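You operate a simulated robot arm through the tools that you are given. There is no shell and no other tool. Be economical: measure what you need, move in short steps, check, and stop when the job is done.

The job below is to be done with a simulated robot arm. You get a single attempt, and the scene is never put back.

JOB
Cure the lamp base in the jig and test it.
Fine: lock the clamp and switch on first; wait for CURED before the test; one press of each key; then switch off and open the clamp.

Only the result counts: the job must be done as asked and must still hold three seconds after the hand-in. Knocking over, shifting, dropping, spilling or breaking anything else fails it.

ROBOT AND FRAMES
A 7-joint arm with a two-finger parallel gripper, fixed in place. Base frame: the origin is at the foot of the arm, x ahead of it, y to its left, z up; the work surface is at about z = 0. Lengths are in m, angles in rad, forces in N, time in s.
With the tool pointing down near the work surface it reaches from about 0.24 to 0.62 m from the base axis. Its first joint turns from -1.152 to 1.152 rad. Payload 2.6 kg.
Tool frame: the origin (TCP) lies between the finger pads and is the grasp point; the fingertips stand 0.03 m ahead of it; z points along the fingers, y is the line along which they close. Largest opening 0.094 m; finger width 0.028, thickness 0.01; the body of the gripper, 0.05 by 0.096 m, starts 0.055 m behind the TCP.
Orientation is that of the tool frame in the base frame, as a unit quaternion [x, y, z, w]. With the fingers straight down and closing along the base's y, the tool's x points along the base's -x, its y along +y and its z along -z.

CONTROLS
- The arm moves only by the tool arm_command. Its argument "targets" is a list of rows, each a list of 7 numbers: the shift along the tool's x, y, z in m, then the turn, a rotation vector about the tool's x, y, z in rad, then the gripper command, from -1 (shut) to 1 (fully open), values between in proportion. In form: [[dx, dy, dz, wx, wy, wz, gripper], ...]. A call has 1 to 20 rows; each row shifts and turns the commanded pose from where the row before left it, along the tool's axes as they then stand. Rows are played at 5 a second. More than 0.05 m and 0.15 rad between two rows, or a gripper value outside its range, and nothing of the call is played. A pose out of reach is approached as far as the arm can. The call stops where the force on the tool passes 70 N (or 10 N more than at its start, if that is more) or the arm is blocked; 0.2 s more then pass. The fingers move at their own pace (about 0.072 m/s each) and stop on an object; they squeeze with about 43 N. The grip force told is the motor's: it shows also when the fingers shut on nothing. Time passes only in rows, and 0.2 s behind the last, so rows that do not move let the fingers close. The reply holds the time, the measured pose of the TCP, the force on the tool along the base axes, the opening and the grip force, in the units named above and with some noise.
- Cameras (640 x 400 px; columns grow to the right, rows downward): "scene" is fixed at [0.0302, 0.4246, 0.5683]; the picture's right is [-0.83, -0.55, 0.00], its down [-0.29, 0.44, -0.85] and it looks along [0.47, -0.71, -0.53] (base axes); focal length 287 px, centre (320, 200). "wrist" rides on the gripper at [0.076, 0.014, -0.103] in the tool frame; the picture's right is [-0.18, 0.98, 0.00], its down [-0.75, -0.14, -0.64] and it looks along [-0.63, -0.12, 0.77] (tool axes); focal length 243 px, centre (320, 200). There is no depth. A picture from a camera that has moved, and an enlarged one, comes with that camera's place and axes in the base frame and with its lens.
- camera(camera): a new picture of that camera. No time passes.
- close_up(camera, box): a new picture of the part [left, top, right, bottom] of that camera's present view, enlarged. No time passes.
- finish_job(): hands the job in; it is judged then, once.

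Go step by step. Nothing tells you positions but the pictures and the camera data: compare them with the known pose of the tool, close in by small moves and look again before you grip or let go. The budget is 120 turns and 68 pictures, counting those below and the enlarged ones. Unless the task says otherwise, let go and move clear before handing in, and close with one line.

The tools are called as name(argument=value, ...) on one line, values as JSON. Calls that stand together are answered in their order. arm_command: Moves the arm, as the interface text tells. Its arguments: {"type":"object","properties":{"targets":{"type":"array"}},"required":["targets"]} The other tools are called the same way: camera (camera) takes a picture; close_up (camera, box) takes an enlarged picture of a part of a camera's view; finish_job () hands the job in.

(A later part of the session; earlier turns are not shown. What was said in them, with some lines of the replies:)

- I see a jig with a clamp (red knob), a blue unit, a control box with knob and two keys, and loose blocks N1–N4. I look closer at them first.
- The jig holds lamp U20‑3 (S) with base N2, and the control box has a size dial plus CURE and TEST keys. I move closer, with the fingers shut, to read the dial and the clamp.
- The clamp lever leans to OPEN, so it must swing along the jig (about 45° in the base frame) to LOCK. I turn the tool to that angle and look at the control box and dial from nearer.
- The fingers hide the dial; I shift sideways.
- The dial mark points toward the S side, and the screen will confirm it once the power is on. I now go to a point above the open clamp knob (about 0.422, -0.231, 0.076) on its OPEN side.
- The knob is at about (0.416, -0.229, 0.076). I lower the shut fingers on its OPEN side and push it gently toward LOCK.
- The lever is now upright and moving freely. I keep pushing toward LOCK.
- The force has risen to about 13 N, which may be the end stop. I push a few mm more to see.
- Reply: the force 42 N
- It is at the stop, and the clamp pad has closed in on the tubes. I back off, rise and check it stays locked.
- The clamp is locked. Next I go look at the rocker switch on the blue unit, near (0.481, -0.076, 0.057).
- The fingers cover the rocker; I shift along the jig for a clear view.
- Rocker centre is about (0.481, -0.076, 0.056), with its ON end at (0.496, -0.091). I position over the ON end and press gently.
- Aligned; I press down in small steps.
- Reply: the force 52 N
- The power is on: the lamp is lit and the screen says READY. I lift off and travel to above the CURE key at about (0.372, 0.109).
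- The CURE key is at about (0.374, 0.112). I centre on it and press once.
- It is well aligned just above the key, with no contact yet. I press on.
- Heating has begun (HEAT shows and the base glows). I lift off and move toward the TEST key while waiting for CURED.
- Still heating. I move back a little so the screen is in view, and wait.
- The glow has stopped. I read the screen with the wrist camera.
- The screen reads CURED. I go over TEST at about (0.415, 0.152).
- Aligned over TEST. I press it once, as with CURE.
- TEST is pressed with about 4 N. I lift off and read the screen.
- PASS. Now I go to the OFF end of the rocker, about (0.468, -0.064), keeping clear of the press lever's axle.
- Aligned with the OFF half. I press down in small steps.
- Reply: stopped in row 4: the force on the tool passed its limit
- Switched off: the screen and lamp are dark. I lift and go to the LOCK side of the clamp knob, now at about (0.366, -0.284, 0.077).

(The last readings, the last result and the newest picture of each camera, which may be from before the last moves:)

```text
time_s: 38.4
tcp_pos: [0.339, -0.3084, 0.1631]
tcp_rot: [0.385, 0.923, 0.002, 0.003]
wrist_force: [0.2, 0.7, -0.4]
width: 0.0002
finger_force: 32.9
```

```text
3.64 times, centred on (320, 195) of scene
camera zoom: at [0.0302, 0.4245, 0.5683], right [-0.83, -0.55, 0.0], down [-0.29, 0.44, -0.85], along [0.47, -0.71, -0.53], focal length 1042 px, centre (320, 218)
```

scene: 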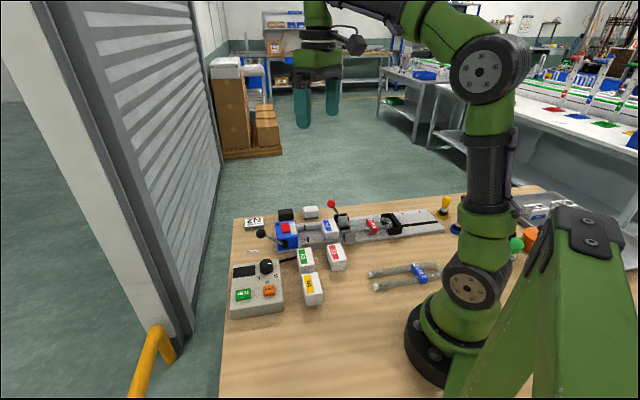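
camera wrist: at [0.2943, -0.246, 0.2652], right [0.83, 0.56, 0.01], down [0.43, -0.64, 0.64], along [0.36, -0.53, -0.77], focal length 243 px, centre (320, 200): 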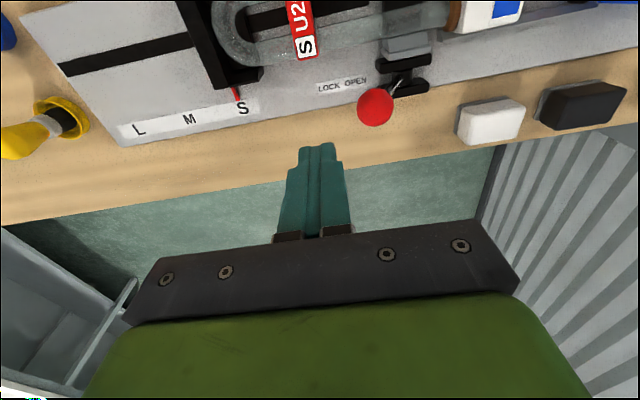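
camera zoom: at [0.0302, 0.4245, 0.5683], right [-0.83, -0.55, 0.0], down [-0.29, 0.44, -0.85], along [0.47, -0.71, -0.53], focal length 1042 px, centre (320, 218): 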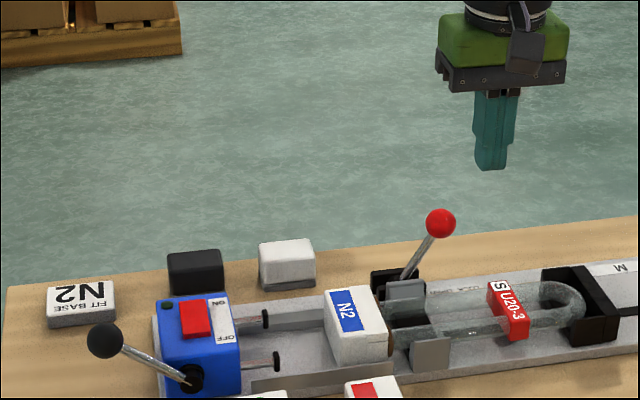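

The knob is about 0.042 m ahead along the jig. I lower and push toward OPEN.

arm_command(targets=[[0.005, 0, 0.025, 0, 0, 0, -1], [0, 0, 0.025, 0, 0, 0, -1], [0, 0, 0.023, 0, 0, 0, -1], [0, 0.012, 0, 0, 0, 0, -1], [0, 0.01, 0, 0, 0, 0, -1], [0, 0.01, 0, 0, 0, 0, -1], [0, 0.01, 0, 0, 0, 0, -1], [0, 0.01, 0, 0, 0, 0, -1], [0, 0, 0, 0, 0, 0, -1]])

close_up(camera="scene", box=[260, 140, 400, 240])

```text
time_s: 40.4
tcp_pos: [0.3723, -0.269, 0.0933]
tcp_rot: [0.385, 0.923, 0.002, 0.003]
wrist_force: [0.8, 0.1, 0.2]
width: 0.0
finger_force: 33.3
```

```text
4.00 times, centred on (330, 190) of scene
camera zoom: at [0.0302, 0.4246, 0.5683], right [-0.83, -0.55, 0.0], down [-0.29, 0.44, -0.85], along [0.47, -0.71, -0.53], focal length 1146 px, centre (280, 240)
```

zoom: 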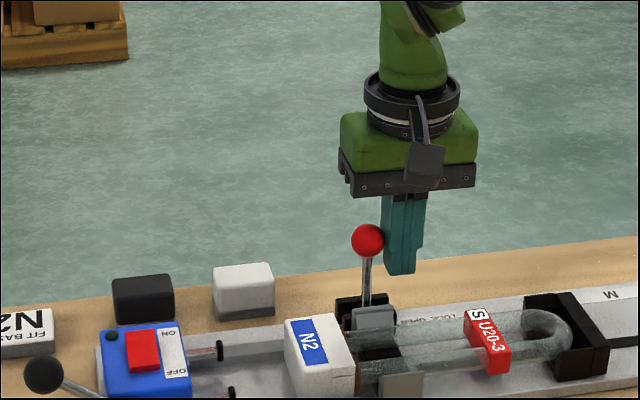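

The lever is upright; I push on to the open stop.

arm_command(targets=[[0, 0.01, 0, 0, 0, 0, -1], [0, 0.01, 0, 0, 0, 0, -1], [0, 0.009, 0, 0, 0, 0, -1], [0, 0.005, 0, 0, 0, 0, -1], [0, 0.003, 0, 0, 0, 0, -1], [0, 0, 0, 0, 0, 0, -1]])

close_up(camera="scene", box=[260, 140, 400, 240])

```text
time_s: 41.8
tcp_pos: [0.3977, -0.2447, 0.0909]
tcp_rot: [0.386, 0.922, 0.0, 0.001]
wrist_force: [-10.6, -6.7, 2.2]
width: 0.0
finger_force: 33.3
```

```text
4.00 times, centred on (330, 190) of scene
camera zoom: at [0.0302, 0.4246, 0.5683], right [-0.83, -0.55, 0.0], down [-0.29, 0.44, -0.85], along [0.47, -0.71, -0.53], focal length 1146 px, centre (280, 240)
```

zoom: 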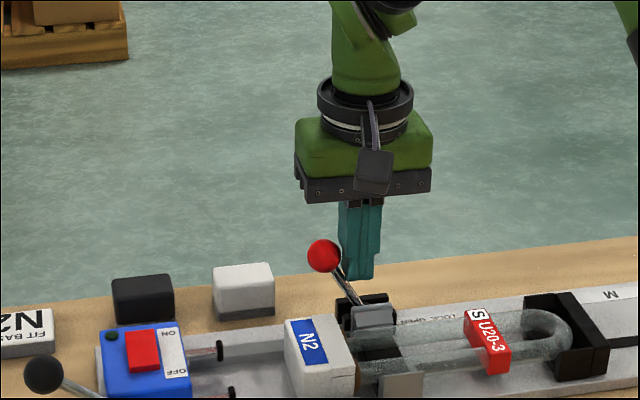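

The lever is at the open stop with contact force, matching its starting position. I push 3 mm more to be sure, then back off and lift clear.

arm_command(targets=[[0, 0.003, 0, 0, 0, 0, -1], [0, 0, 0, 0, 0, 0, -1], [0, -0.012, 0, 0, 0, 0, -1], [0, -0.012, 0, 0, 0, 0, -1], [0, 0, -0.04, 0, 0, 0, -1], [0, 0, -0.04, 0, 0, 0, -1], [0, 0, -0.04, 0, 0, 0, -1], [0, 0, 0, 0, 0, 0, -1]])

camera(camera="scene")

close_up(camera="scene", box=[240, 190, 400, 290])

```text
time_s: 43.6
tcp_pos: [0.3823, -0.2554, 0.2147]
tcp_rot: [0.385, 0.923, 0.002, 0.003]
wrist_force: [0.6, -0.3, 0.0]
width: 0.0
finger_force: 32.8
```

```text
23 pictures are left
```

scene: 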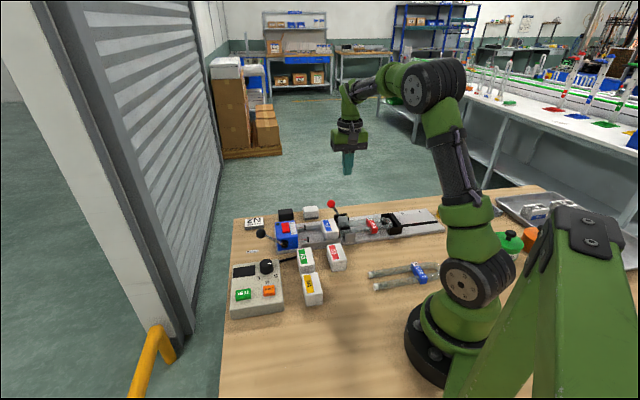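

```text
4.00 times, centred on (320, 240) of scene
camera zoom: at [0.0302, 0.4246, 0.5683], right [-0.83, -0.55, 0.0], down [-0.29, 0.44, -0.85], along [0.47, -0.71, -0.53], focal length 1146 px, centre (320, 40)
```

zoom: 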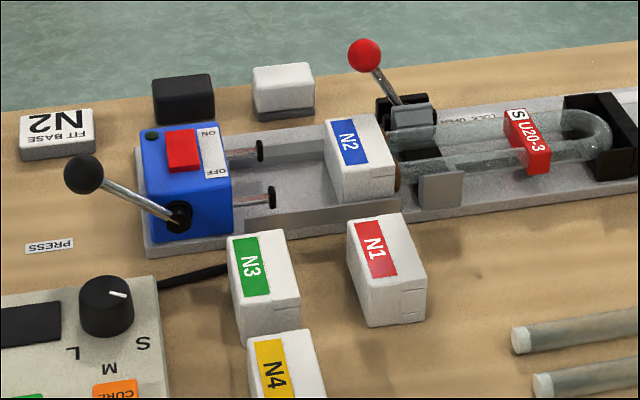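

The clamp is open, the power is off, the test passed and nothing else has moved. I hand in.

finish_job()

```text
The job is handed in.
```

The lamp base is cured and tested. I locked the clamp and switched on, pressed CURE once and waited for CURED, then pressed TEST once and got PASS. The power is now off, the clamp is open, and the job is handed in.
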